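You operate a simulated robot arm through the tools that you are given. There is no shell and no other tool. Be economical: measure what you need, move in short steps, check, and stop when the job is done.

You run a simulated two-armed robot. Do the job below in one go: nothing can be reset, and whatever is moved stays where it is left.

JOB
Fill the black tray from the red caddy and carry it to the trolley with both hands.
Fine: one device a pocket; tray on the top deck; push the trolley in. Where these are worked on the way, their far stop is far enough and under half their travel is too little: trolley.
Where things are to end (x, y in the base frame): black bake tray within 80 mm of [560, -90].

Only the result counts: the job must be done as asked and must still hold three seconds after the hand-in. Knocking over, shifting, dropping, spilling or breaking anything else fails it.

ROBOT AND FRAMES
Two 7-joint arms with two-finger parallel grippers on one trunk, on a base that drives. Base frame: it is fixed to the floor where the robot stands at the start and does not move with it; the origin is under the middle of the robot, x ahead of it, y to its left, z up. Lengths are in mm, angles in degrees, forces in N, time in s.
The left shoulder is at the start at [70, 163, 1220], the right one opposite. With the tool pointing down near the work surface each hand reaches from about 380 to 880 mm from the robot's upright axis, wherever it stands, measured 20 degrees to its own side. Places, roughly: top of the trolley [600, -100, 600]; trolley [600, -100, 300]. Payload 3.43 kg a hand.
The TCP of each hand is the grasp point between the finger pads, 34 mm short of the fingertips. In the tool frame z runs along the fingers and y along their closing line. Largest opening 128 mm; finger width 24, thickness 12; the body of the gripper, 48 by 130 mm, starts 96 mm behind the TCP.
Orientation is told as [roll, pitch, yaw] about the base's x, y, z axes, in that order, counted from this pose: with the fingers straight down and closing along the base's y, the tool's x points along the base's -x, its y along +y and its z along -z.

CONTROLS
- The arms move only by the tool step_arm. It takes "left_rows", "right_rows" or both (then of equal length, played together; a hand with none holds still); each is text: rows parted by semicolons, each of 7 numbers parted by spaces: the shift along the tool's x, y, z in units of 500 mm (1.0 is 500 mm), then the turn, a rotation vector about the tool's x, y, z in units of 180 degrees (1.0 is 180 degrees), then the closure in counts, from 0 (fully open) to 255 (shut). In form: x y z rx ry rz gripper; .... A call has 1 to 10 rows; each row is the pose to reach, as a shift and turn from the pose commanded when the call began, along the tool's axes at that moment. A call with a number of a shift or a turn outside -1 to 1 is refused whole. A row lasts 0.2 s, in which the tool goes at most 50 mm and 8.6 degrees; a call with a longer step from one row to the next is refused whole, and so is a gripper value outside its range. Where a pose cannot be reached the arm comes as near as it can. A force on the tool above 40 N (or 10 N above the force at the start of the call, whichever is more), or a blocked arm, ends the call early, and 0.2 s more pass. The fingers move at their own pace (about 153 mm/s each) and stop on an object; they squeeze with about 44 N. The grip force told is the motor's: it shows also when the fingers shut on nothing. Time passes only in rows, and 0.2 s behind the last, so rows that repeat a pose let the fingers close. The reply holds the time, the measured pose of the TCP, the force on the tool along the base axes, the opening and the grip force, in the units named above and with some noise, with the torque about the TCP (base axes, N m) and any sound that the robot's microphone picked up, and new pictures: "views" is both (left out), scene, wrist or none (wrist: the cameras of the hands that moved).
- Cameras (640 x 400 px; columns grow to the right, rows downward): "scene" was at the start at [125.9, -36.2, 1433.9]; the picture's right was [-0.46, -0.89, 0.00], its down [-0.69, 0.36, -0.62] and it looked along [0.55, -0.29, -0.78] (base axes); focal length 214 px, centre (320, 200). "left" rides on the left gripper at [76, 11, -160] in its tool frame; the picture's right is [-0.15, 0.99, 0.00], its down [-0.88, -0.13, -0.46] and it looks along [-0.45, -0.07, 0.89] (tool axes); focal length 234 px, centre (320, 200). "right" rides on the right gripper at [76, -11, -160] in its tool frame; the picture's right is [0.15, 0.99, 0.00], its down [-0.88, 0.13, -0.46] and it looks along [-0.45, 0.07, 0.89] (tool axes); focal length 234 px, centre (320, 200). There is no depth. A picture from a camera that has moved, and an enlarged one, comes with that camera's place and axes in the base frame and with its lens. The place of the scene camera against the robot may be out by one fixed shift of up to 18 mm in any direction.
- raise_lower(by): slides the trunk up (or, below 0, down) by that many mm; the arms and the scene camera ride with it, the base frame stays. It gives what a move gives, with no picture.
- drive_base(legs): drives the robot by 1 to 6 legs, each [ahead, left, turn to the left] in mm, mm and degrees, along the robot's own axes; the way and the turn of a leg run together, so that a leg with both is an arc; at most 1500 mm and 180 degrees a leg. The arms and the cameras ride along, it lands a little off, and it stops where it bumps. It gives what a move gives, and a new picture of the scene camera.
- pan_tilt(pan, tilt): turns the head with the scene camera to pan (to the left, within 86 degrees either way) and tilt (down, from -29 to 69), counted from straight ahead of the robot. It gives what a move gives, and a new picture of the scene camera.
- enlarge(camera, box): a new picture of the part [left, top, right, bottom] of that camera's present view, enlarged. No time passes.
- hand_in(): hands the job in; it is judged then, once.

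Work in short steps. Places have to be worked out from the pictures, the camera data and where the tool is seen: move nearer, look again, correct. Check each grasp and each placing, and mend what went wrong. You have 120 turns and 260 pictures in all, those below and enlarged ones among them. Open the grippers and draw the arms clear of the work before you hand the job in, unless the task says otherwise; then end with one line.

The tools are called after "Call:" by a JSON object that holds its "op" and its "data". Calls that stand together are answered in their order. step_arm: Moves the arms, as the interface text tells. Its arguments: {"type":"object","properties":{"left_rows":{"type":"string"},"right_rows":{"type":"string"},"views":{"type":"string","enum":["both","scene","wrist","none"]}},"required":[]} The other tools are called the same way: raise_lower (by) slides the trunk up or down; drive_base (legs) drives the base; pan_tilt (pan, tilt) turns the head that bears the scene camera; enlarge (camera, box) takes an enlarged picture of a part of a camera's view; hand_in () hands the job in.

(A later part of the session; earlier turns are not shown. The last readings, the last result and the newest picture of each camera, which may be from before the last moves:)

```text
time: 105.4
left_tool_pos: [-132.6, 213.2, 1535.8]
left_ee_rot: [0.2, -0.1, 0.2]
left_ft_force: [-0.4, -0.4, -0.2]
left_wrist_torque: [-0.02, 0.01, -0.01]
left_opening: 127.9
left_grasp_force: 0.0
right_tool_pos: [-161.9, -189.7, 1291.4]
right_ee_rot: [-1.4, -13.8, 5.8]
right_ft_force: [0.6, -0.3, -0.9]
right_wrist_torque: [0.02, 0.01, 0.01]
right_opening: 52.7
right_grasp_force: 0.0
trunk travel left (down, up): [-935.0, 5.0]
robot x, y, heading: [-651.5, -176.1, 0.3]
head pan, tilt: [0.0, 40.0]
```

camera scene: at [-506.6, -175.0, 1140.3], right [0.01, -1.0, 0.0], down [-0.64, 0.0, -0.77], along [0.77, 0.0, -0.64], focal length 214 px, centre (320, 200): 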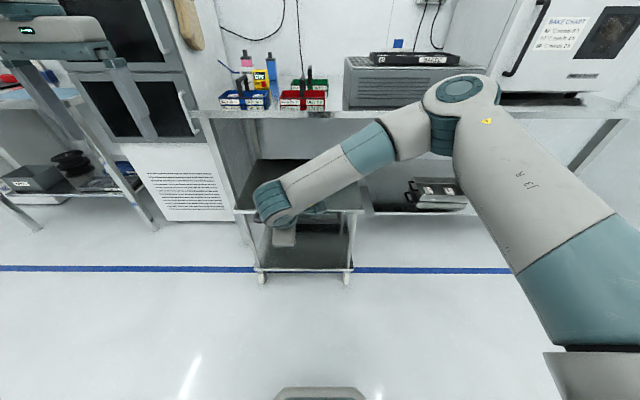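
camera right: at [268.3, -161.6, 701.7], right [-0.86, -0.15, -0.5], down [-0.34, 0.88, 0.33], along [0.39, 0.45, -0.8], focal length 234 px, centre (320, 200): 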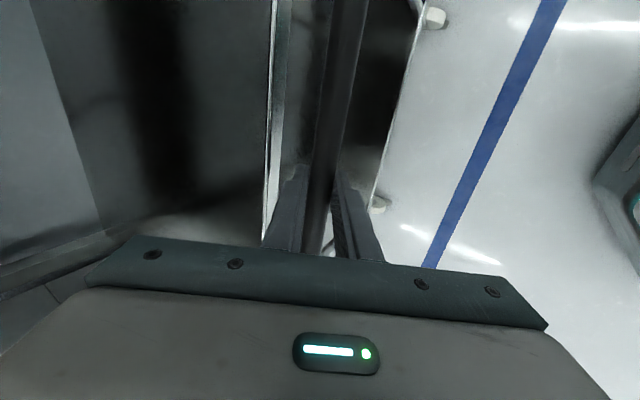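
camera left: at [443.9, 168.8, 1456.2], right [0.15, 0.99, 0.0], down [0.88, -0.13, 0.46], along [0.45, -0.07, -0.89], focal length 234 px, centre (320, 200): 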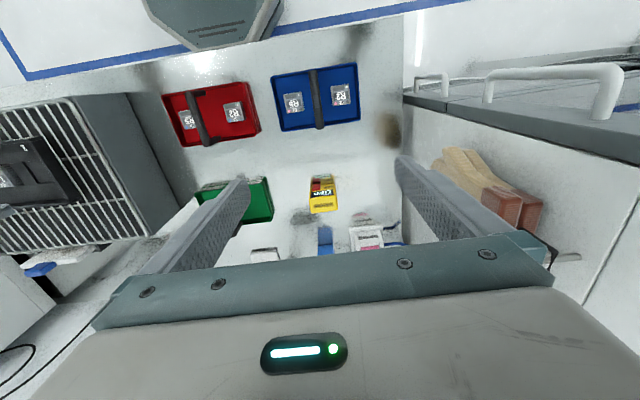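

I level the right hand, then put both hands in front of the robot, spaced for the tray's two ends.

Call:
{"op": "step_arm", "data": {"right_rows": "0 0 0 -.004 .038 .02 150;0 0 0 -.008 .0767 .042 150;0 0 0 -.008 .0767 .042 150", "views": "none"}}

Call:
{"op": "step_arm", "data": {"left_rows": "-.027 -.052 .063 0 0 .001 150;-.054 -.104 .127 0 0 .002 150;-.081 -.157 .19 0 0 .003 150;-.108 -.209 .254 0 0 .004 150;-.135 -.261 .318 0 0 .005 150;-.163 -.313 .381 0 0 .006 150;-.19 -.365 .445 0 0 .008 150;-.217 -.418 .508 0 0 .009 150;-.244 -.47 .572 0 0 .01 150", "right_rows": "-.034 -.031 .009 0 0 0 150;-.068 -.062 .018 0 0 0 150;-.1 -.093 .027 0 0 0 150;-.135 -.124 .036 0 0 0 150;-.17 -.155 .045 0 0 0 150;-.2 -.187 .054 0 0 0 150;-.236 -.218 .063 0 0 0 150;-.27 -.25 .072 0 0 0 150;-.304 -.28 .082 0 0 0 150", "views": "none"}}

Call:
{"op": "drive_base", "data": {"legs": [[0, -360, 0], [300, 0, 0]]}}

```text
time: 106.2
left_tool_pos: [-133.0, 214.1, 1536.7]
left_ee_rot: [0.1, -0.1, 0.0]
left_ft_force: [-0.9, 0.2, 0.4]
left_wrist_torque: [0.03, 0.0, 0.02]
left_opening: 127.9
left_grasp_force: 0.0
right_tool_pos: [-161.7, -189.9, 1291.8]
right_ee_rot: [1.0, 0.0, -1.9]
right_ft_force: [-0.3, -0.7, 0.7]
right_wrist_torque: [0.01, 0.0, 0.01]
right_opening: 52.7
right_grasp_force: 0.0
trunk travel left (down, up): [-935.0, 5.0]
robot x, y, heading: [-651.1, -175.4, 0.3]
head pan, tilt: [0.0, 40.0]
```

```text
time: 108.2
left_tool_pos: [-9.8, -21.9, 1251.3]
left_ee_rot: [0.1, -0.3, -1.6]
left_ft_force: [0.9, 0.6, 0.0]
left_wrist_torque: [-0.02, 0.0, 0.01]
left_opening: 52.6
left_grasp_force: 0.1
right_tool_pos: [-13.2, -336.4, 1247.3]
right_ee_rot: [1.0, 0.0, -1.9]
right_ft_force: [0.4, -0.1, -0.2]
right_wrist_torque: [0.07, -0.03, 0.03]
right_opening: 52.6
right_grasp_force: 0.0
trunk travel left (down, up): [-935.0, 5.0]
robot x, y, heading: [-649.6, -174.7, 0.4]
head pan, tilt: [0.0, 40.0]
```

```text
time: 112.1
left_tool_pos: [282.4, -374.7, 1251.7]
left_ee_rot: [0.2, -0.3, -1.7]
left_ft_force: [-0.5, -0.4, 0.2]
left_wrist_torque: [0.02, -0.04, -0.01]
left_opening: 52.7
left_grasp_force: 0.1
right_tool_pos: [281.1, -686.7, 1247.4]
right_ee_rot: [1.1, -0.1, -1.8]
right_ft_force: [-0.5, 0.6, -0.4]
right_wrist_torque: [-0.01, -0.02, 0.01]
right_opening: 52.5
right_grasp_force: 0.1
trunk travel left (down, up): [-935.0, 5.0]
robot x, y, heading: [-349.3, -526.8, 0.3]
head pan, tilt: [0.0, 40.0]
camera scene: at [-211.3, -529.1, 1685.4], right [0.01, -1.0, 0.0], down [-0.64, 0.0, -0.77], along [0.77, 0.01, -0.64], focal length 214 px, centre (320, 200)
```

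scene: 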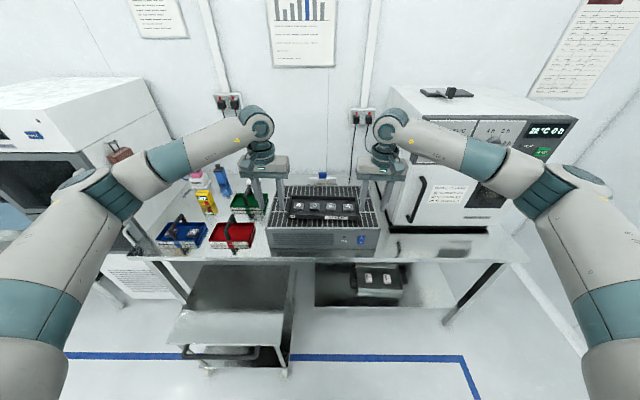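

I drive 80 mm forward and extend both hands over the tray ends, still well above, and look with the wrist cameras.

Call:
{"op": "drive_base", "data": {"legs": [[80, 0, 0]]}}

Call:
{"op": "step_arm", "data": {"left_rows": "-.07 -.002 .03 0 0 0 170;-.14 -.005 .07 0 0 0 170;-.2 -.008 .12 0 0 0 170;-.25 -.012 .19 0 0 0 170;-.25 -.012 .26 0 0 0 170;-.25 -.012 .26 0 0 0 170", "right_rows": "-.07 0 .03 .001 0 0 170;-.14 -.002 .07 .003 0 0 170;-.19 -.004 .12 .006 0 0 170;-.235 -.006 .19 .006 0 0 170;-.235 -.006 .25 .006 0 0 170;-.235 -.006 .25 .006 0 0 170", "views": "both"}}

Call:
{"op": "enlarge", "data": {"camera": "left", "box": [200, 50, 440, 240]}}

Call:
{"op": "enlarge", "data": {"camera": "right", "box": [200, 50, 440, 240]}}

```text
time: 113.2
left_tool_pos: [356.8, -373.9, 1256.2]
left_ee_rot: [0.1, -0.6, -1.7]
left_ft_force: [-0.7, -0.6, -0.2]
left_wrist_torque: [0.0, -0.09, -0.01]
left_opening: 52.7
left_grasp_force: 0.1
right_tool_pos: [355.3, -686.5, 1251.1]
right_ee_rot: [0.9, -0.4, -1.8]
right_ft_force: [0.0, 0.2, -0.3]
right_wrist_torque: [-0.01, -0.09, -0.02]
right_opening: 52.8
right_grasp_force: 0.0
trunk travel left (down, up): [-935.0, 5.0]
robot x, y, heading: [-274.1, -527.1, 0.4]
head pan, tilt: [0.0, 40.0]
camera scene: at [-139.4, -528.4, 1686.2], right [0.01, -1.0, 0.0], down [-0.64, 0.0, -0.77], along [0.77, 0.01, -0.64], focal length 214 px, centre (320, 200)
```

scene: 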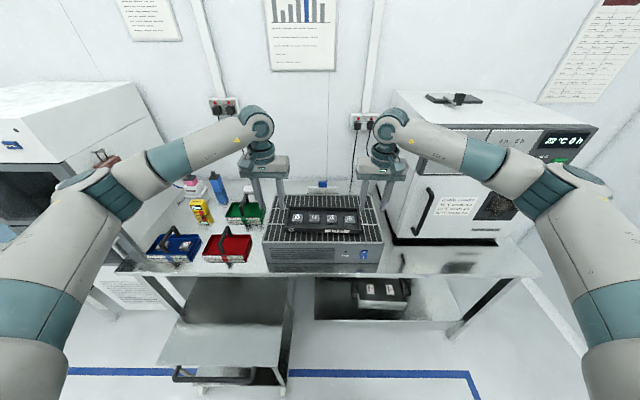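

```text
time: 114.6
left_tool_pos: [489.2, -382.7, 1121.5]
left_ee_rot: [0.0, -0.3, -1.7]
left_ft_force: [0.3, 0.0, 0.7]
left_wrist_torque: [-0.01, -0.01, 0.0]
left_opening: 42.7
left_grasp_force: 0.2
right_tool_pos: [478.5, -690.6, 1120.8]
right_ee_rot: [-0.2, -0.1, -1.9]
right_ft_force: [0.1, 0.1, -0.1]
right_wrist_torque: [-0.02, -0.02, -0.04]
right_opening: 42.7
right_grasp_force: 0.0
trunk travel left (down, up): [-935.0, 5.0]
robot x, y, heading: [-277.5, -529.0, 0.3]
head pan, tilt: [0.0, 40.0]
camera scene: at [-130.5, -528.2, 1685.2], right [0.01, -1.0, 0.0], down [-0.64, 0.0, -0.77], along [0.77, 0.01, -0.64], focal length 214 px, centre (320, 200)
camera right: at [401.7, -698.3, 1281.5], right [-0.12, 0.99, 0.0], down [0.88, 0.1, 0.46], along [0.45, 0.05, -0.89], focal length 234 px, centre (320, 200)
camera left: at [413.5, -368.8, 1280.6], right [0.18, 0.98, 0.0], down [0.87, -0.16, 0.46], along [0.45, -0.08, -0.89], focal length 234 px, centre (320, 200)
```

scene: 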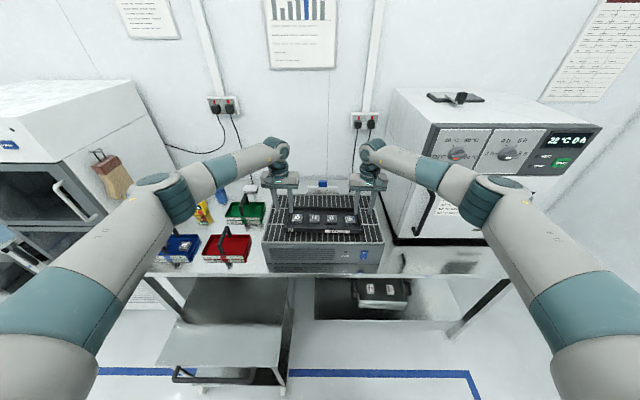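
right: 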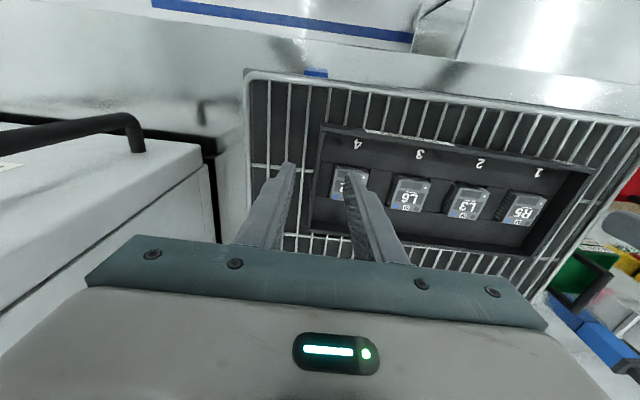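
left: 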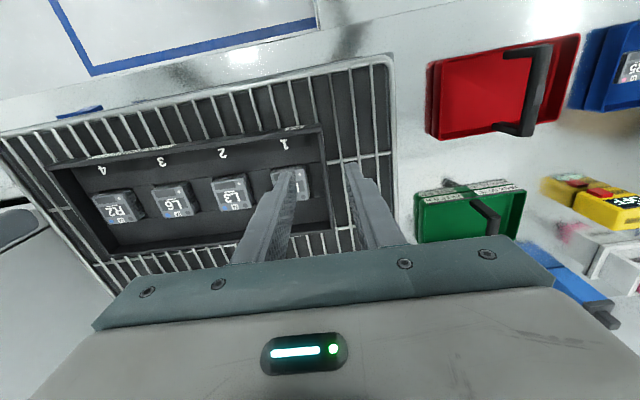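

```text
2.11 times, centred on (320, 145) of left
camera zoom: at [413.5, -368.8, 1280.6], right [0.18, 0.98, 0.0], down [0.87, -0.16, 0.46], along [0.45, -0.08, -0.89], focal length 493 px, centre (320, 316)
```

zoom: 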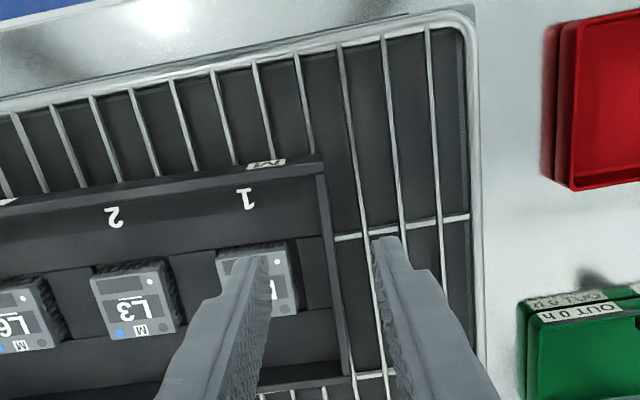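

```text
2.11 times, centred on (320, 145) of right
camera zoom: at [401.7, -698.3, 1281.5], right [-0.12, 0.99, 0.0], down [0.88, 0.1, 0.46], along [0.45, 0.05, -0.89], focal length 493 px, centre (320, 316)
```

zoom: 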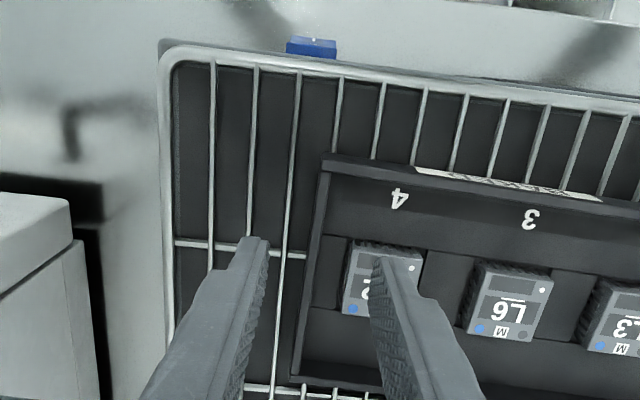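

The wall centres are at about y=−378 (left) and −690 (right), each about 4–5 mm thick. I narrow the fingers, align on the walls ahead of the devices and go down to just above the rims.

Call:
{"op": "step_arm", "data": {"left_rows": ".0083 .0092 .02 0 0 0 207;.0083 .0092 .06 0 0 0 207;.0083 .0092 .105 0 0 0 207;.0083 .0092 .105 0 0 0 207", "right_rows": ".005 .001 .02 0 0 0 207;.005 .001 .06 0 0 0 207;.005 .001 .104 0 0 0 207;.005 .001 .104 0 0 0 207", "views": "none"}}

Call:
{"op": "enlarge", "data": {"camera": "left", "box": [220, 80, 420, 230]}}

Call:
{"op": "enlarge", "data": {"camera": "right", "box": [220, 80, 420, 230]}}

```text
time: 115.6
left_tool_pos: [486.3, -378.1, 1069.0]
left_ee_rot: [0.1, -0.2, -1.7]
left_ft_force: [0.0, 0.3, 0.3]
left_wrist_torque: [0.01, -0.03, 0.01]
left_opening: 24.2
left_grasp_force: 0.0
right_tool_pos: [474.7, -691.1, 1070.0]
right_ee_rot: [-0.1, -0.1, -1.9]
right_ft_force: [-0.4, 0.8, 0.7]
right_wrist_torque: [0.04, 0.0, 0.02]
right_opening: 24.1
right_grasp_force: 0.1
trunk travel left (down, up): [-935.0, 5.0]
robot x, y, heading: [-276.9, -524.0, 0.4]
head pan, tilt: [0.0, 40.0]
```

```text
2.67 times, centred on (320, 155) of left
camera zoom: at [410.5, -364.4, 1227.7], right [0.18, 0.98, 0.0], down [0.87, -0.16, 0.46], along [0.45, -0.08, -0.89], focal length 624 px, centre (320, 320)
```

zoom: 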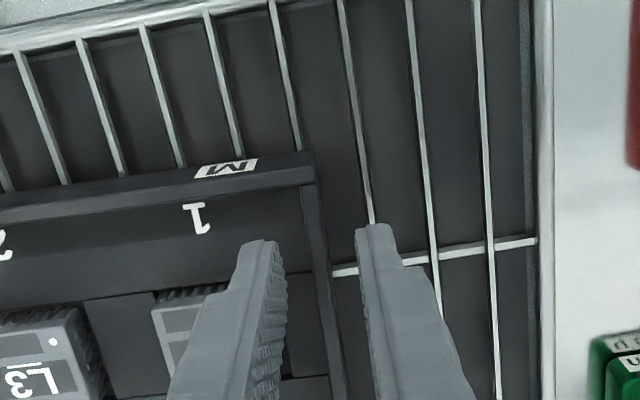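

```text
2.67 times, centred on (320, 155) of right
camera zoom: at [398.3, -698.4, 1229.7], right [-0.11, 0.99, 0.0], down [0.88, 0.1, 0.46], along [0.45, 0.05, -0.89], focal length 624 px, centre (320, 320)
```

zoom: 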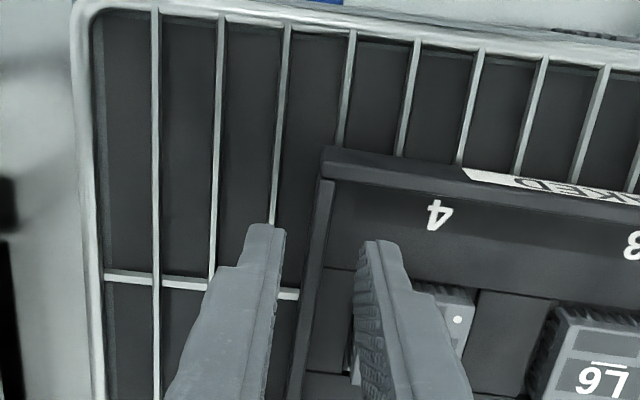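

Both walls lie centred between the fingers. I lower 25 mm and close both hands together.

Call:
{"op": "step_arm", "data": {"left_rows": "0 0 .03 0 0 0 207;0 0 .05 0 0 0 207;0 0 .05 0 0 0 255;0 0 .05 0 0 0 255;0 0 .05 0 0 0 255", "right_rows": "0 0 .03 0 0 0 207;0 0 .052 0 0 0 207;0 0 .052 0 0 0 255;0 0 .052 0 0 0 255;0 0 .052 0 0 0 255", "views": "wrist"}}

```text
time: 116.8
left_tool_pos: [486.8, -377.0, 1043.4]
left_ee_rot: [0.1, -0.1, -1.7]
left_ft_force: [-2.0, 5.1, -0.3]
left_wrist_torque: [-0.01, 0.03, -0.38]
left_opening: 5.4
left_grasp_force: 39.6
right_tool_pos: [477.3, -691.3, 1042.6]
right_ee_rot: [-0.1, -0.1, -2.0]
right_ft_force: [1.2, -5.3, -0.4]
right_wrist_torque: [-0.06, 0.1, -0.25]
right_opening: 5.7
right_grasp_force: 40.2
trunk travel left (down, up): [-935.0, 5.0]
robot x, y, heading: [-267.7, -529.2, 0.2]
head pan, tilt: [0.0, 40.0]
camera right: at [399.8, -698.4, 1202.7], right [-0.11, 0.99, 0.0], down [0.88, 0.1, 0.46], along [0.45, 0.05, -0.89], focal length 234 px, centre (320, 200)
camera left: at [412.0, -364.4, 1202.4], right [0.18, 0.98, 0.0], down [0.88, -0.16, 0.46], along [0.45, -0.08, -0.89], focal length 234 px, centre (320, 200)
```

right: 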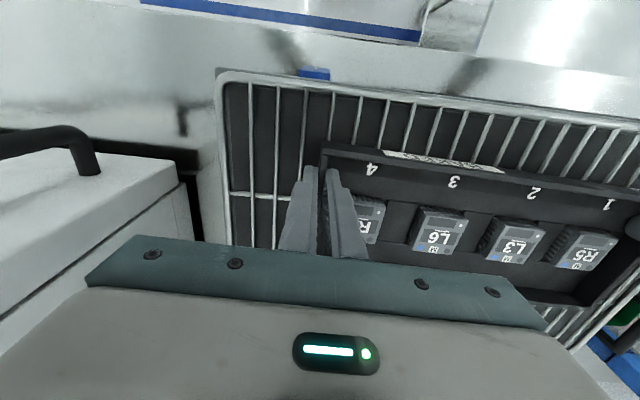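
left: 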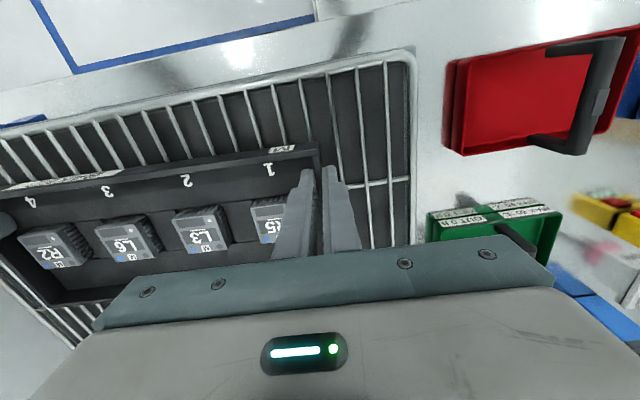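

Both end walls are gripped (5.5 mm). I lift 20 mm with both hands together and check.

Call:
{"op": "step_arm", "data": {"left_rows": "0 0 -.01 0 0 0 255;0 0 -.025 0 0 0 255;0 0 -.04 0 0 0 255;0 0 -.04 0 0 0 255", "right_rows": "0 0 -.01 0 0 0 255;0 0 -.025 0 0 0 255;0 0 -.04 0 0 0 255;0 0 -.04 0 0 0 255", "views": "scene"}}

Call:
{"op": "enlarge", "data": {"camera": "scene", "box": [240, 150, 400, 280]}}

```text
time: 117.8
left_tool_pos: [486.8, -377.1, 1063.1]
left_ee_rot: [0.1, -0.2, -1.8]
left_ft_force: [-0.7, 8.2, 0.1]
left_wrist_torque: [0.05, 0.29, -0.27]
left_opening: 5.4
left_grasp_force: 40.2
right_tool_pos: [476.5, -691.6, 1062.9]
right_ee_rot: [-0.2, 0.0, -1.9]
right_ft_force: [1.2, -7.3, -1.8]
right_wrist_torque: [-0.23, -0.1, -0.15]
right_opening: 5.4
right_grasp_force: 39.5
trunk travel left (down, up): [-935.0, 5.0]
robot x, y, heading: [-275.7, -526.7, 0.1]
head pan, tilt: [0.0, 40.0]
camera scene: at [-128.8, -528.3, 1685.0], right [0.01, -1.0, 0.0], down [-0.64, 0.0, -0.77], along [0.77, 0.01, -0.64], focal length 214 px, centre (320, 200)
```

scene: 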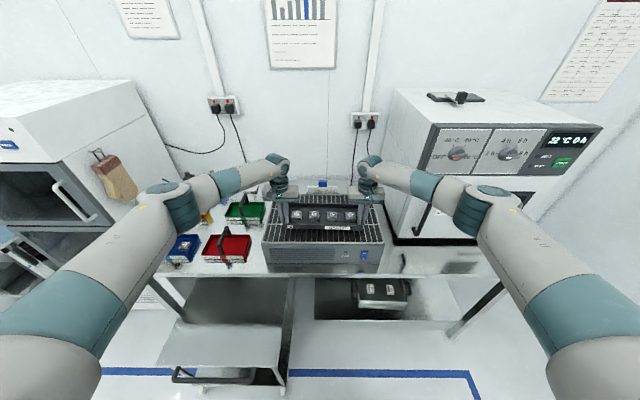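

```text
3.08 times, centred on (320, 215) of scene
camera zoom: at [-128.8, -528.3, 1685.0], right [0.01, -1.0, 0.0], down [-0.64, 0.0, -0.77], along [0.77, 0.01, -0.64], focal length 660 px, centre (320, 154)
```

zoom: 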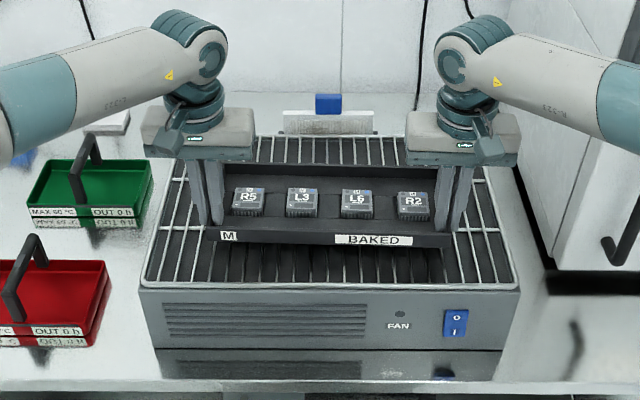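

I lift a further 90 mm and check that the tray is level and hanging free.

Call:
{"op": "step_arm", "data": {"left_rows": "0 0 -.05 0 0 0 255;0 0 -.1 0 0 0 255;0 0 -.15 0 0 0 255;0 0 -.18 0 0 0 255;0 0 -.18 0 0 0 255", "right_rows": "0 0 -.05 0 0 0 255;0 0 -.1 0 0 0 255;0 0 -.15 0 0 0 255;0 0 -.18 0 0 0 255;0 0 -.18 0 0 0 255", "views": "wrist"}}

Call:
{"op": "enlarge", "data": {"camera": "scene", "box": [240, 130, 400, 280]}}

```text
time: 119.0
left_tool_pos: [487.0, -377.8, 1152.5]
left_ee_rot: [0.1, -0.1, -1.7]
left_ft_force: [0.5, 17.9, -2.0]
left_wrist_torque: [0.36, -0.1, -0.25]
left_opening: 5.4
left_grasp_force: 39.9
right_tool_pos: [477.5, -691.4, 1153.5]
right_ee_rot: [-0.3, 0.0, -1.9]
right_ft_force: [0.9, -17.4, -3.2]
right_wrist_torque: [-0.41, 0.26, -0.03]
right_opening: 5.2
right_grasp_force: 39.5
trunk travel left (down, up): [-935.0, 5.0]
robot x, y, heading: [-272.0, -531.6, 0.5]
head pan, tilt: [0.0, 40.0]
camera right: at [401.1, -698.8, 1313.2], right [-0.11, 0.99, 0.0], down [0.88, 0.1, 0.46], along [0.45, 0.05, -0.89], focal length 234 px, centre (320, 200)
camera left: at [412.2, -365.2, 1312.3], right [0.18, 0.98, 0.0], down [0.88, -0.16, 0.46], along [0.45, -0.08, -0.89], focal length 234 px, centre (320, 200)
```

right: 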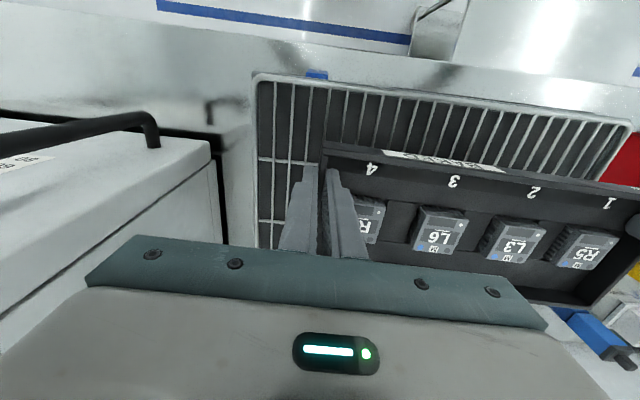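
left: 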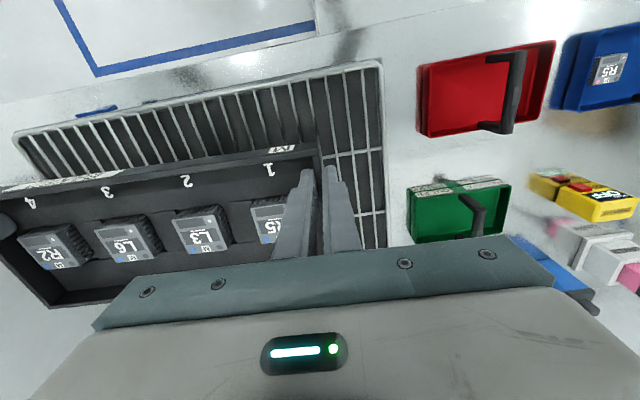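

```text
2.67 times, centred on (320, 205) of scene
camera zoom: at [-128.8, -528.4, 1685.0], right [0.01, -1.0, 0.0], down [-0.64, 0.0, -0.77], along [0.77, 0.01, -0.64], focal length 572 px, centre (320, 187)
```

zoom: 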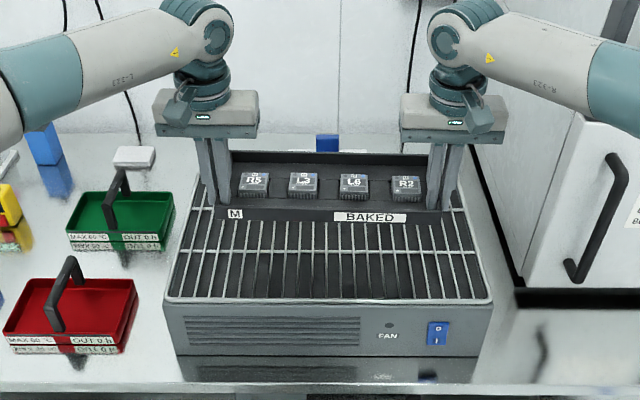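

The tray hangs level with both grips unchanged. I relieve the small squeeze between the hands, then back away 286 mm and drive left over the trolley.

Call:
{"op": "step_arm", "data": {"left_rows": "0 .0012 0 0 0 0 255;0 .0012 0 0 0 0 255", "right_rows": "0 -.0012 0 0 0 0 255;0 -.0012 0 0 0 0 255", "views": "none"}}

Call:
{"op": "drive_base", "data": {"legs": [[-286, 0, 0]]}}

Call:
{"op": "drive_base", "data": {"legs": [[0, 444, 0]]}}

```text
time: 119.6
left_tool_pos: [486.7, -377.8, 1153.5]
left_ee_rot: [0.2, -0.1, -1.7]
left_ft_force: [0.0, 18.5, -2.0]
left_wrist_torque: [0.29, 0.0, -0.2]
left_opening: 5.4
left_grasp_force: 40.1
right_tool_pos: [477.7, -691.9, 1152.9]
right_ee_rot: [-0.1, 0.0, -1.9]
right_ft_force: [1.0, -18.0, -2.4]
right_wrist_torque: [-0.45, 0.15, -0.03]
right_opening: 5.7
right_grasp_force: 39.6
trunk travel left (down, up): [-935.0, 5.0]
robot x, y, heading: [-272.3, -531.5, 0.5]
head pan, tilt: [0.0, 40.0]
```

```text
time: 121.6
left_tool_pos: [196.2, -379.3, 1152.5]
left_ee_rot: [0.1, -0.1, -1.7]
left_ft_force: [0.2, 18.7, -0.6]
left_wrist_torque: [0.33, 0.13, -0.16]
left_opening: 5.5
left_grasp_force: 39.7
right_tool_pos: [188.5, -693.4, 1152.6]
right_ee_rot: [-0.1, 0.0, -1.9]
right_ft_force: [-0.3, -19.1, -2.3]
right_wrist_torque: [-0.47, 0.01, -0.02]
right_opening: 5.4
right_grasp_force: 39.2
trunk travel left (down, up): [-935.0, 5.0]
robot x, y, heading: [-564.1, -530.7, 0.5]
head pan, tilt: [0.0, 40.0]
camera scene: at [-417.5, -530.3, 1684.7], right [0.01, -1.0, 0.0], down [-0.64, 0.0, -0.76], along [0.76, 0.0, -0.64], focal length 214 px, centre (320, 200)
```

scene: 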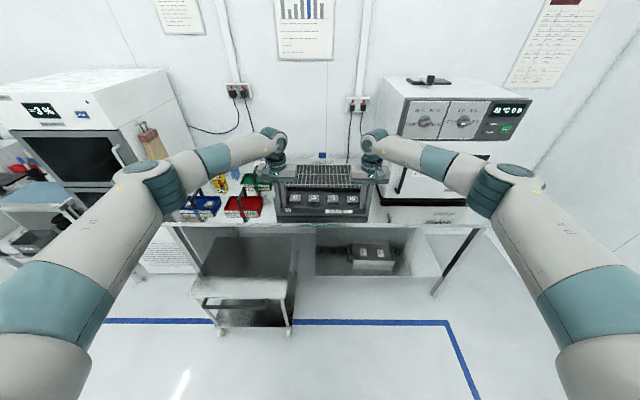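

```text
time: 124.3
left_tool_pos: [191.2, 70.5, 1154.0]
left_ee_rot: [0.1, -0.1, -1.7]
left_ft_force: [-0.4, 0.5, -0.4]
left_wrist_torque: [-0.11, 0.16, -0.15]
left_opening: 5.6
left_grasp_force: 39.8
right_tool_pos: [182.7, -243.5, 1153.3]
right_ee_rot: [-0.1, 0.0, -1.7]
right_ft_force: [0.1, -1.2, -2.0]
right_wrist_torque: [-0.01, 0.0, -0.01]
right_opening: 5.1
right_grasp_force: 39.4
trunk travel left (down, up): [-935.0, 5.0]
robot x, y, heading: [-567.4, -79.5, 0.5]
head pan, tilt: [0.0, 40.0]
camera scene: at [-423.8, -81.7, 1685.0], right [0.01, -1.0, 0.0], down [-0.64, 0.0, -0.77], along [0.77, 0.01, -0.64], focal length 214 px, centre (320, 200)
```

scene: 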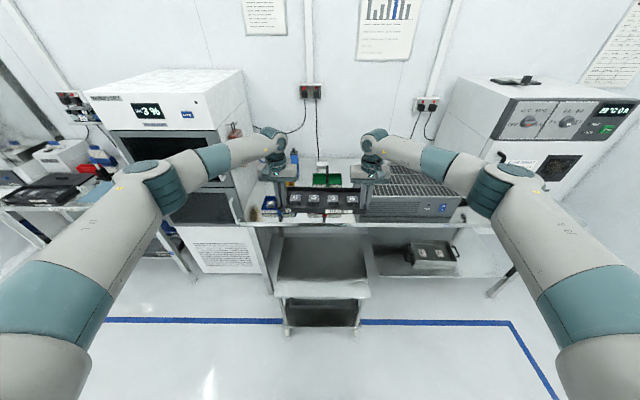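

The tray is over the pulled-out deck (centre about (223, −87)). I move 15 mm further forward, then lower the trunk in stages while watching the table edge.

Call:
{"op": "drive_base", "data": {"legs": [[15, 0, 0]]}}

Call:
{"op": "raise_lower", "data": {"by": -180}}

Call:
{"op": "pan_tilt", "data": {"pan": 0, "tilt": 50}}

Call:
{"op": "enlarge", "data": {"camera": "scene", "box": [220, 80, 420, 240]}}

```text
time: 125.1
left_tool_pos: [201.9, 71.1, 1156.9]
left_ee_rot: [0.1, -0.4, -1.7]
left_ft_force: [-0.4, 0.0, -1.8]
left_wrist_torque: [-0.15, -0.04, -0.14]
left_opening: 5.4
left_grasp_force: 40.0
right_tool_pos: [193.4, -241.6, 1157.2]
right_ee_rot: [-0.3, -0.2, -1.6]
right_ft_force: [-0.4, 1.1, -1.6]
right_wrist_torque: [-0.01, 0.04, -0.01]
right_opening: 5.7
right_grasp_force: 39.6
trunk travel left (down, up): [-935.0, 5.0]
robot x, y, heading: [-554.2, -79.9, 0.6]
head pan, tilt: [0.0, 40.0]
camera scene: at [-414.9, -79.3, 1685.7], right [0.01, -1.0, 0.0], down [-0.64, -0.01, -0.77], along [0.77, 0.01, -0.64], focal length 214 px, centre (320, 200)
```

scene: 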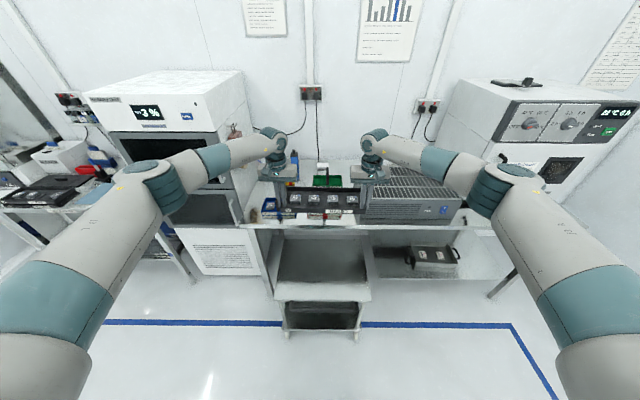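

```text
time: 127.1
left_tool_pos: [207.3, 71.9, 973.2]
left_ee_rot: [0.1, -0.1, -1.6]
left_ft_force: [0.0, -0.4, -1.2]
left_wrist_torque: [-0.14, 0.12, -0.16]
left_opening: 5.2
left_grasp_force: 39.0
right_tool_pos: [198.2, -241.8, 974.2]
right_ee_rot: [0.0, 0.1, -1.7]
right_ft_force: [0.6, 0.6, -2.8]
right_wrist_torque: [0.07, 0.01, 0.05]
right_opening: 5.1
right_grasp_force: 39.3
trunk travel left (down, up): [-755.0, 185.0]
robot x, y, heading: [-554.5, -83.2, 0.5]
head pan, tilt: [0.0, 40.0]
```

```text
time: 127.8
left_tool_pos: [206.2, 72.5, 973.4]
left_ee_rot: [0.1, -0.1, -1.6]
left_ft_force: [-0.3, -1.4, -0.8]
left_wrist_torque: [-0.13, 0.08, -0.11]
left_opening: 5.6
left_grasp_force: 39.8
right_tool_pos: [197.1, -240.6, 972.8]
right_ee_rot: [0.0, 0.1, -1.7]
right_ft_force: [0.5, 0.2, -2.0]
right_wrist_torque: [0.01, 0.01, 0.01]
right_opening: 5.3
right_grasp_force: 39.5
trunk travel left (down, up): [-755.0, 185.0]
robot x, y, heading: [-552.7, -75.9, 0.5]
head pan, tilt: [0.0, 50.0]
camera scene: at [-417.3, -79.8, 1490.9], right [0.01, -1.0, 0.0], down [-0.77, -0.01, -0.64], along [0.64, 0.01, -0.77], focal length 214 px, centre (320, 200)
```

scene: 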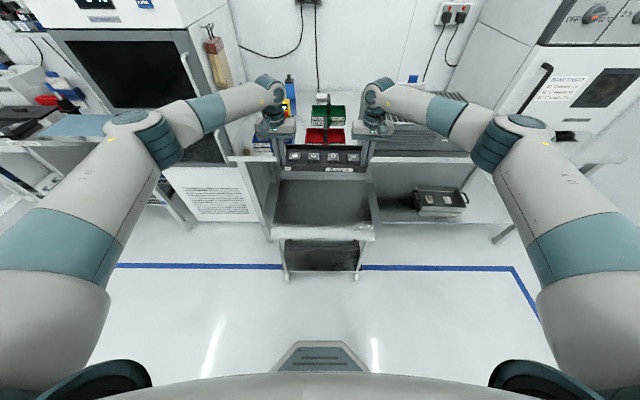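

```text
2.50 times, centred on (320, 160) of scene
camera zoom: at [-417.3, -79.8, 1490.9], right [0.01, -1.0, 0.0], down [-0.77, -0.01, -0.64], along [0.64, 0.01, -0.77], focal length 536 px, centre (320, 300)
```

zoom: 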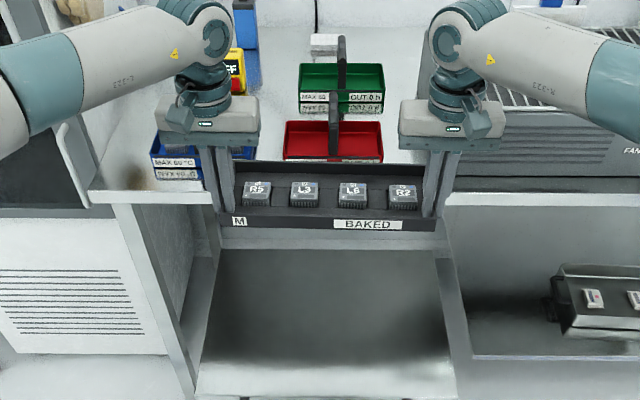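

There is about 45 mm of clearance between the tray's back and the table edge. I lower the trunk 320 mm more and then check.

Call:
{"op": "raise_lower", "data": {"by": -310}}

Call:
{"op": "pan_tilt", "data": {"pan": 0, "tilt": 45}}

Call:
{"op": "enlarge", "data": {"camera": "scene", "box": [220, 80, 420, 240]}}

```text
time: 130.9
left_tool_pos: [205.8, 73.1, 662.9]
left_ee_rot: [0.1, -0.1, -1.6]
left_ft_force: [1.0, -0.7, -1.2]
left_wrist_torque: [-0.15, 0.08, -0.13]
left_opening: 5.3
left_grasp_force: 40.3
right_tool_pos: [197.9, -242.5, 662.8]
right_ee_rot: [-0.1, 0.0, -1.7]
right_ft_force: [0.8, 1.3, -2.3]
right_wrist_torque: [0.02, 0.05, -0.01]
right_opening: 5.4
right_grasp_force: 40.3
trunk travel left (down, up): [-445.0, 495.0]
robot x, y, heading: [-552.7, -79.6, 0.6]
head pan, tilt: [0.0, 50.0]
```

```text
time: 131.5
left_tool_pos: [206.1, 72.0, 664.4]
left_ee_rot: [0.1, -0.2, -1.7]
left_ft_force: [-0.5, -0.9, -2.5]
left_wrist_torque: [-0.11, 0.07, -0.13]
left_opening: 5.5
left_grasp_force: 39.9
right_tool_pos: [197.3, -241.6, 663.1]
right_ee_rot: [-0.1, 0.0, -1.6]
right_ft_force: [0.4, 0.5, -1.4]
right_wrist_torque: [0.04, 0.06, 0.04]
right_opening: 5.0
right_grasp_force: 39.9
trunk travel left (down, up): [-445.0, 495.0]
robot x, y, heading: [-553.6, -77.8, 0.6]
head pan, tilt: [0.0, 45.0]
camera scene: at [-413.2, -79.7, 1187.8], right [0.01, -1.0, 0.0], down [-0.71, -0.01, -0.71], along [0.71, 0.01, -0.71], focal length 214 px, centre (320, 200)
```

scene: 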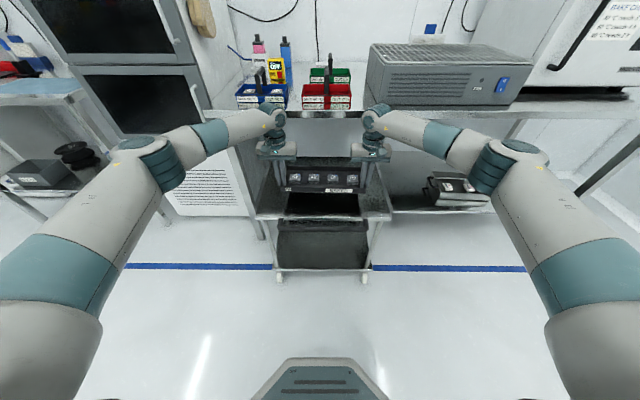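

```text
2.50 times, centred on (320, 160) of scene
camera zoom: at [-413.2, -79.7, 1187.8], right [0.01, -1.0, 0.0], down [-0.71, -0.01, -0.71], along [0.71, 0.01, -0.71], focal length 536 px, centre (320, 300)
```

zoom: 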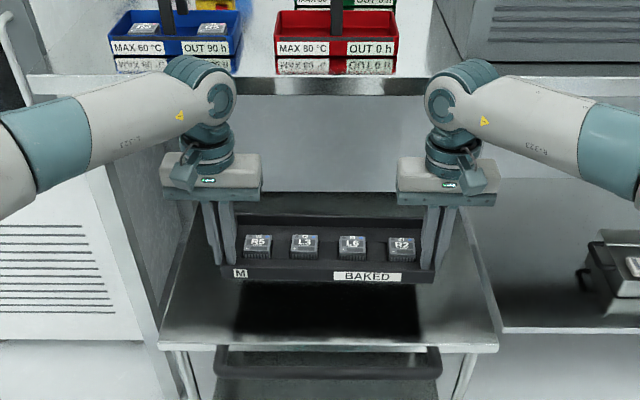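

I lower both hands together, slowing towards the deck.

Call:
{"op": "step_arm", "data": {"left_rows": "0 0 .03 0 0 0 255;0 0 .06 0 0 0 255;0 0 .08 0 0 0 255;0 0 .09 0 0 0 255;0 0 .1 0 0 0 255;0 0 .106 0 0 0 255", "right_rows": "0 0 .03 0 0 0 255;0 0 .06 0 0 0 255;0 0 .08 0 0 0 255;0 0 .09 0 0 0 255;0 0 .1 0 0 0 255;0 0 .106 0 0 0 255", "views": "scene"}}

Call:
{"op": "enlarge", "data": {"camera": "scene", "box": [250, 130, 390, 230]}}

```text
time: 132.9
left_tool_pos: [205.7, 72.1, 610.8]
left_ee_rot: [0.0, -0.1, -1.5]
left_ft_force: [0.0, 1.2, -0.5]
left_wrist_torque: [-0.16, 0.13, -0.14]
left_opening: 5.6
left_grasp_force: 39.9
right_tool_pos: [197.5, -241.7, 610.4]
right_ee_rot: [-0.2, 0.0, -1.7]
right_ft_force: [0.1, -1.8, -2.3]
right_wrist_torque: [-0.04, 0.03, -0.03]
right_opening: 5.5
right_grasp_force: 40.0
trunk travel left (down, up): [-445.0, 495.0]
robot x, y, heading: [-554.3, -79.9, 0.5]
head pan, tilt: [0.0, 45.0]
camera scene: at [-413.2, -79.7, 1187.8], right [0.01, -1.0, 0.0], down [-0.71, -0.01, -0.71], along [0.71, 0.01, -0.71], focal length 214 px, centre (320, 200)
```

scene: 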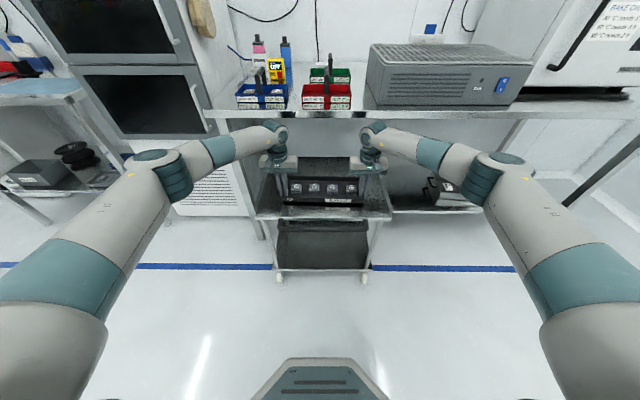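

```text
4.00 times, centred on (320, 180) of scene
camera zoom: at [-413.2, -79.7, 1187.8], right [0.01, -1.0, 0.0], down [-0.71, -0.01, -0.71], along [0.71, 0.01, -0.71], focal length 858 px, centre (320, 280)
```

zoom: 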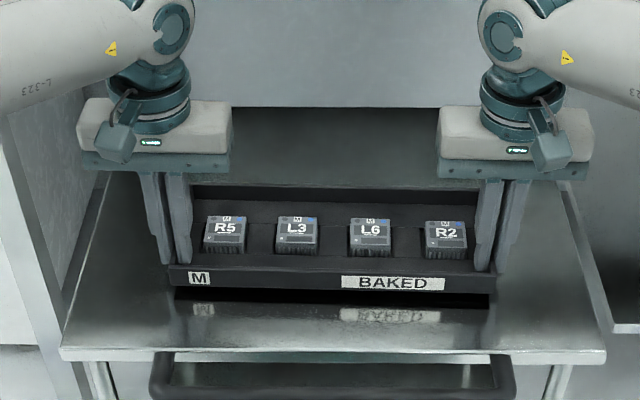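

Reflections show about 10 mm to go. I lower in fine steps until contact.

Call:
{"op": "step_arm", "data": {"left_rows": "0 0 .008 0 0 0 255;0 0 .014 0 0 0 255;0 0 .018 0 0 0 255;0 0 .021 0 0 0 255;0 0 .024 0 0 0 255", "right_rows": "0 0 .008 0 0 0 255;0 0 .014 0 0 0 255;0 0 .018 0 0 0 255;0 0 .021 0 0 0 255;0 0 .024 0 0 0 255", "views": "none"}}

Call:
{"op": "enlarge", "data": {"camera": "scene", "box": [250, 130, 390, 230]}}

```text
time: 134.1
left_tool_pos: [205.4, 71.7, 603.9]
left_ee_rot: [0.1, -0.5, -1.6]
left_ft_force: [0.5, 1.8, 19.9]
left_wrist_torque: [0.0, 0.77, -0.17]
left_opening: 5.4
left_grasp_force: 39.6
right_tool_pos: [195.7, -241.6, 601.5]
right_ee_rot: [-0.2, -0.2, -1.7]
right_ft_force: [4.3, -0.1, 10.7]
right_wrist_torque: [0.02, 0.02, -0.02]
right_opening: 5.5
right_grasp_force: 39.8
trunk travel left (down, up): [-445.0, 495.0]
robot x, y, heading: [-556.6, -79.7, 0.4]
head pan, tilt: [0.0, 45.0]
```

```text
4.00 times, centred on (320, 180) of scene
camera zoom: at [-416.6, -79.9, 1188.8], right [0.01, -1.0, 0.0], down [-0.71, -0.01, -0.71], along [0.71, 0.01, -0.71], focal length 858 px, centre (320, 280)
```

zoom: 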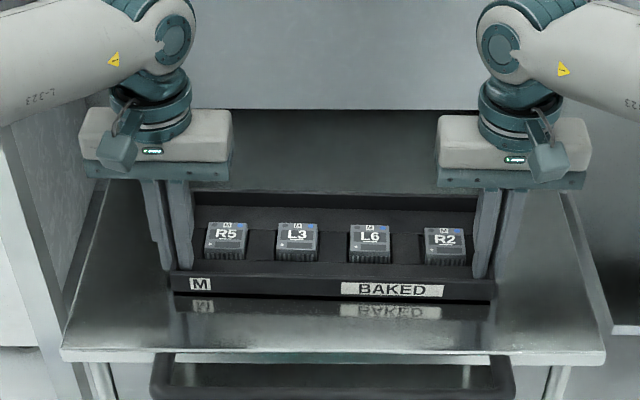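

The tray rests on the deck (20 N and 11 N upward). I open both hands slightly and lift them straight off.

Call:
{"op": "step_arm", "data": {"left_rows": "0 0 0 0 0 0 225;0 0 0 0 0 0 207;0 0 0 0 0 0 207;0 0 -.03 0 0 0 207;0 0 -.09 0 0 0 207;0 0 -.16 0 0 0 207", "right_rows": "0 0 0 0 0 0 225;0 0 0 0 0 0 207;0 0 0 0 0 0 207;0 0 -.03 0 0 0 207;0 0 -.09 0 0 0 207;0 0 -.16 0 0 0 207", "views": "scene"}}

Call:
{"op": "enlarge", "data": {"camera": "scene", "box": [250, 130, 390, 230]}}

```text
time: 135.5
left_tool_pos: [205.5, 70.5, 681.5]
left_ee_rot: [0.1, -0.2, -1.6]
left_ft_force: [0.3, 0.4, 0.7]
left_wrist_torque: [-0.02, -0.02, 0.02]
left_opening: 24.0
left_grasp_force: 0.0
right_tool_pos: [198.1, -239.7, 678.7]
right_ee_rot: [-0.2, -0.1, -1.7]
right_ft_force: [0.2, 0.2, 0.5]
right_wrist_torque: [0.02, -0.03, -0.02]
right_opening: 24.0
right_grasp_force: 0.1
trunk travel left (down, up): [-445.0, 495.0]
robot x, y, heading: [-555.2, -82.6, 0.6]
head pan, tilt: [0.0, 45.0]
camera scene: at [-414.7, -79.6, 1187.8], right [0.01, -1.0, 0.0], down [-0.71, -0.01, -0.71], along [0.71, 0.01, -0.71], focal length 214 px, centre (320, 200)
```

scene: 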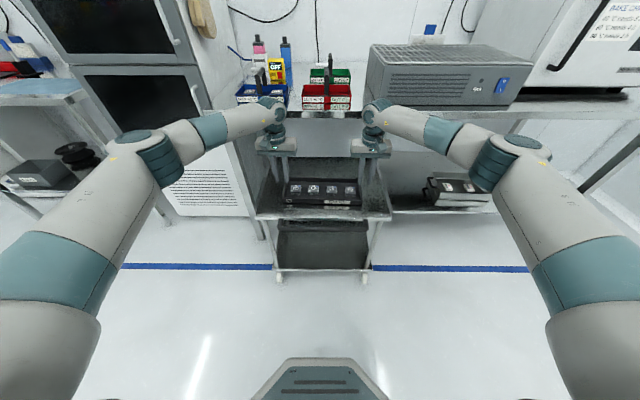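

```text
4.00 times, centred on (320, 180) of scene
camera zoom: at [-414.7, -79.6, 1187.8], right [0.01, -1.0, 0.0], down [-0.71, -0.01, -0.71], along [0.71, 0.01, -0.71], focal length 858 px, centre (320, 280)
```

zoom: 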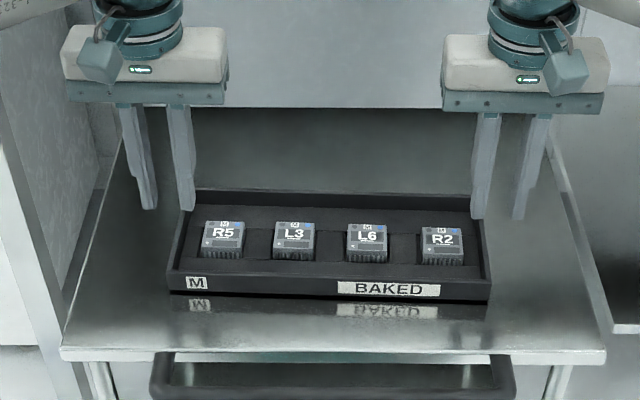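

The tray stands on the deck with all four devices in place. I back off 230 mm with the hands high, then lean both hands forward to push the handle bar in with closed fingers.

Call:
{"op": "drive_base", "data": {"legs": [[-240, 0, 0]]}}

Call:
{"op": "step_arm", "data": {"left_rows": "0 -.03 0 0 -.045 0 255;0 -.06 0 0 -.09 0 255;0 -.09 0 0 -.13 0 255;0 -.1 0 0 -.167 0 255;0 -.1 .05 0 -.167 0 255;0 -.1 .1 0 -.167 0 255;0 -.1 .18 0 -.167 0 255;0 -.1 .26 0 -.167 0 255;0 -.1 .284 0 -.167 0 255", "right_rows": "0 .03 0 0 -.045 0 255;0 .06 0 0 -.09 0 255;0 .09 0 0 -.13 0 255;0 .09 0 0 -.167 0 255;0 .09 .05 0 -.167 0 255;0 .09 .1 0 -.167 0 255;0 .09 .18 0 -.167 0 255;0 .09 .26 0 -.167 0 255;0 .09 .28 0 -.167 0 255", "views": "both"}}

```text
time: 137.3
left_tool_pos: [-31.2, 68.0, 682.3]
left_ee_rot: [0.1, -0.2, -1.5]
left_ft_force: [0.0, 1.1, -0.4]
left_wrist_torque: [-0.02, -0.02, -0.02]
left_opening: 23.8
left_grasp_force: 0.1
right_tool_pos: [-38.8, -242.0, 679.6]
right_ee_rot: [-0.1, 0.0, -1.7]
right_ft_force: [0.5, 0.2, -0.5]
right_wrist_torque: [0.04, -0.03, 0.01]
right_opening: 23.9
right_grasp_force: 0.0
trunk travel left (down, up): [-445.0, 495.0]
robot x, y, heading: [-795.4, -81.1, 0.6]
head pan, tilt: [0.0, 45.0]
camera scene: at [-653.2, -82.0, 1188.0], right [0.01, -1.0, 0.0], down [-0.71, -0.01, -0.71], along [0.71, 0.01, -0.71], focal length 214 px, centre (320, 200)
```

scene: 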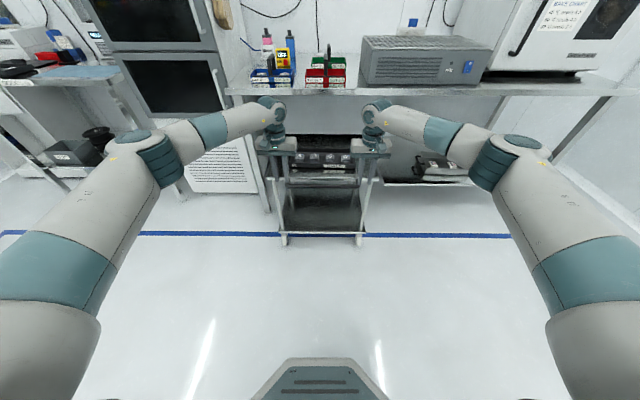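

```text
time: 139.3
left_tool_pos: [-31.9, 17.5, 540.2]
left_ee_rot: [0.2, -30.2, -1.6]
left_ft_force: [-0.4, -0.2, -0.4]
left_wrist_torque: [-0.02, -0.02, 0.01]
left_opening: 0.2
left_grasp_force: 32.7
right_tool_pos: [-39.6, -198.5, 537.9]
right_ee_rot: [-0.1, -30.2, -1.6]
right_ft_force: [0.5, -0.2, -0.5]
right_wrist_torque: [0.0, -0.01, 0.02]
right_opening: 0.0
right_grasp_force: 32.8
trunk travel left (down, up): [-445.0, 495.0]
robot x, y, heading: [-795.5, -80.7, 0.5]
head pan, tilt: [0.0, 45.0]
camera scene: at [-652.2, -82.0, 1187.9], right [0.01, -1.0, 0.0], down [-0.71, -0.01, -0.71], along [0.71, 0.01, -0.71], focal length 214 px, centre (320, 200)
camera right: at [-185.2, -203.7, 637.9], right [-0.1, 0.99, -0.08], down [0.54, 0.12, 0.84], along [0.84, 0.04, -0.54], focal length 234 px, centre (320, 200)
camera left: at [-176.9, 33.6, 638.6], right [0.15, 0.99, 0.08], down [0.53, -0.15, 0.84], along [0.84, -0.09, -0.54], focal length 234 px, centre (320, 200)
```

scene: 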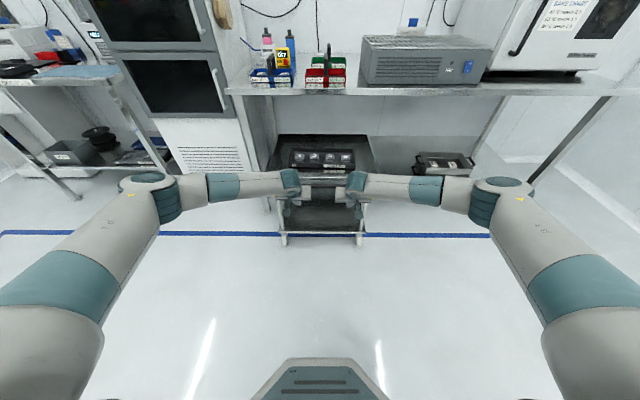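
right: 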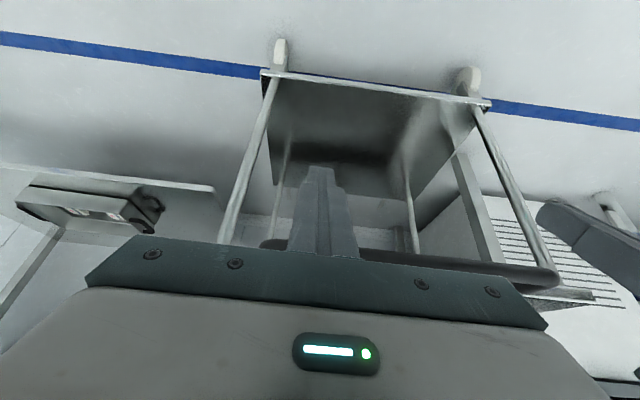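
left: 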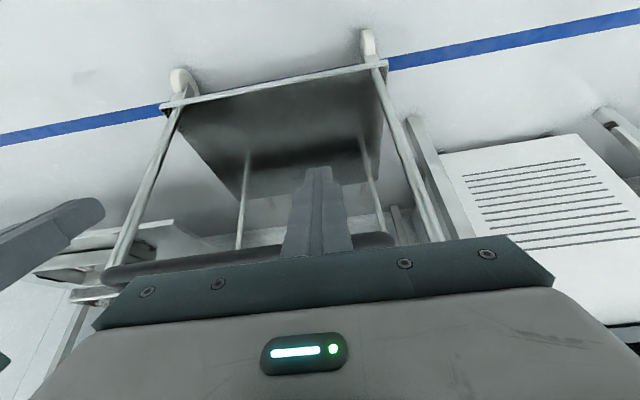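

The closed fingers are level with the bar. I drive forward and watch that the trolley and tray move smoothly.

Call:
{"op": "drive_base", "data": {"legs": [[200, 0, 0]]}}

Call:
{"op": "enlarge", "data": {"camera": "scene", "box": [230, 110, 410, 230]}}

```text
time: 140.9
left_tool_pos: [171.5, 19.0, 538.5]
left_ee_rot: [0.2, -30.2, -1.7]
left_ft_force: [0.0, 0.0, -0.5]
left_wrist_torque: [0.0, -0.02, -0.01]
left_opening: 0.1
left_grasp_force: 33.0
right_tool_pos: [164.3, -197.3, 535.7]
right_ee_rot: [-0.3, -30.1, -1.7]
right_ft_force: [-0.1, 0.3, -0.6]
right_wrist_torque: [0.01, -0.02, -0.02]
right_opening: 0.1
right_grasp_force: 33.5
trunk travel left (down, up): [-445.0, 495.0]
robot x, y, heading: [-587.8, -78.2, 0.6]
head pan, tilt: [0.0, 45.0]
camera scene: at [-448.1, -80.4, 1187.7], right [0.01, -1.0, 0.0], down [-0.71, -0.01, -0.71], along [0.71, 0.01, -0.71], focal length 214 px, centre (320, 200)
```

scene: 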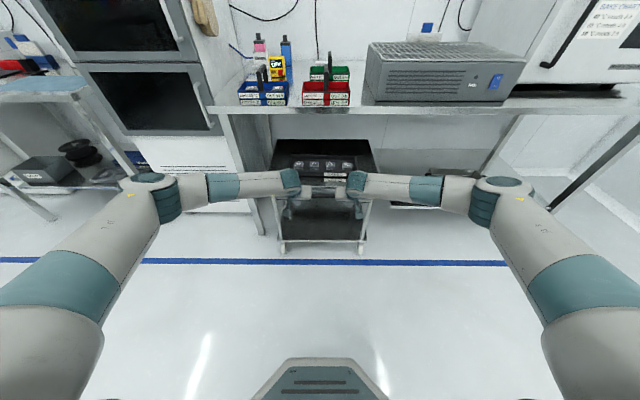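

```text
3.33 times, centred on (320, 170) of scene
camera zoom: at [-448.1, -80.4, 1187.7], right [0.01, -1.0, 0.0], down [-0.71, -0.01, -0.71], along [0.71, 0.01, -0.71], focal length 715 px, centre (320, 300)
```

zoom: 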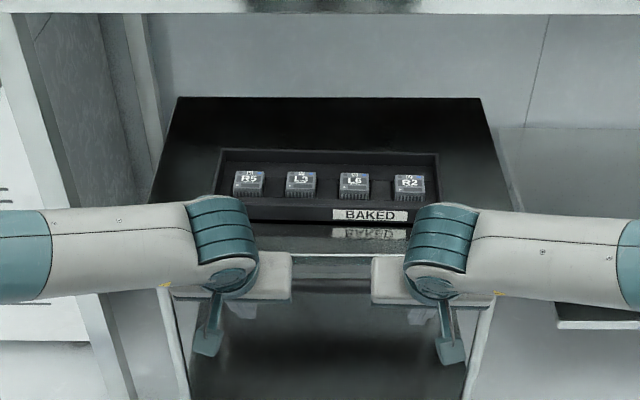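

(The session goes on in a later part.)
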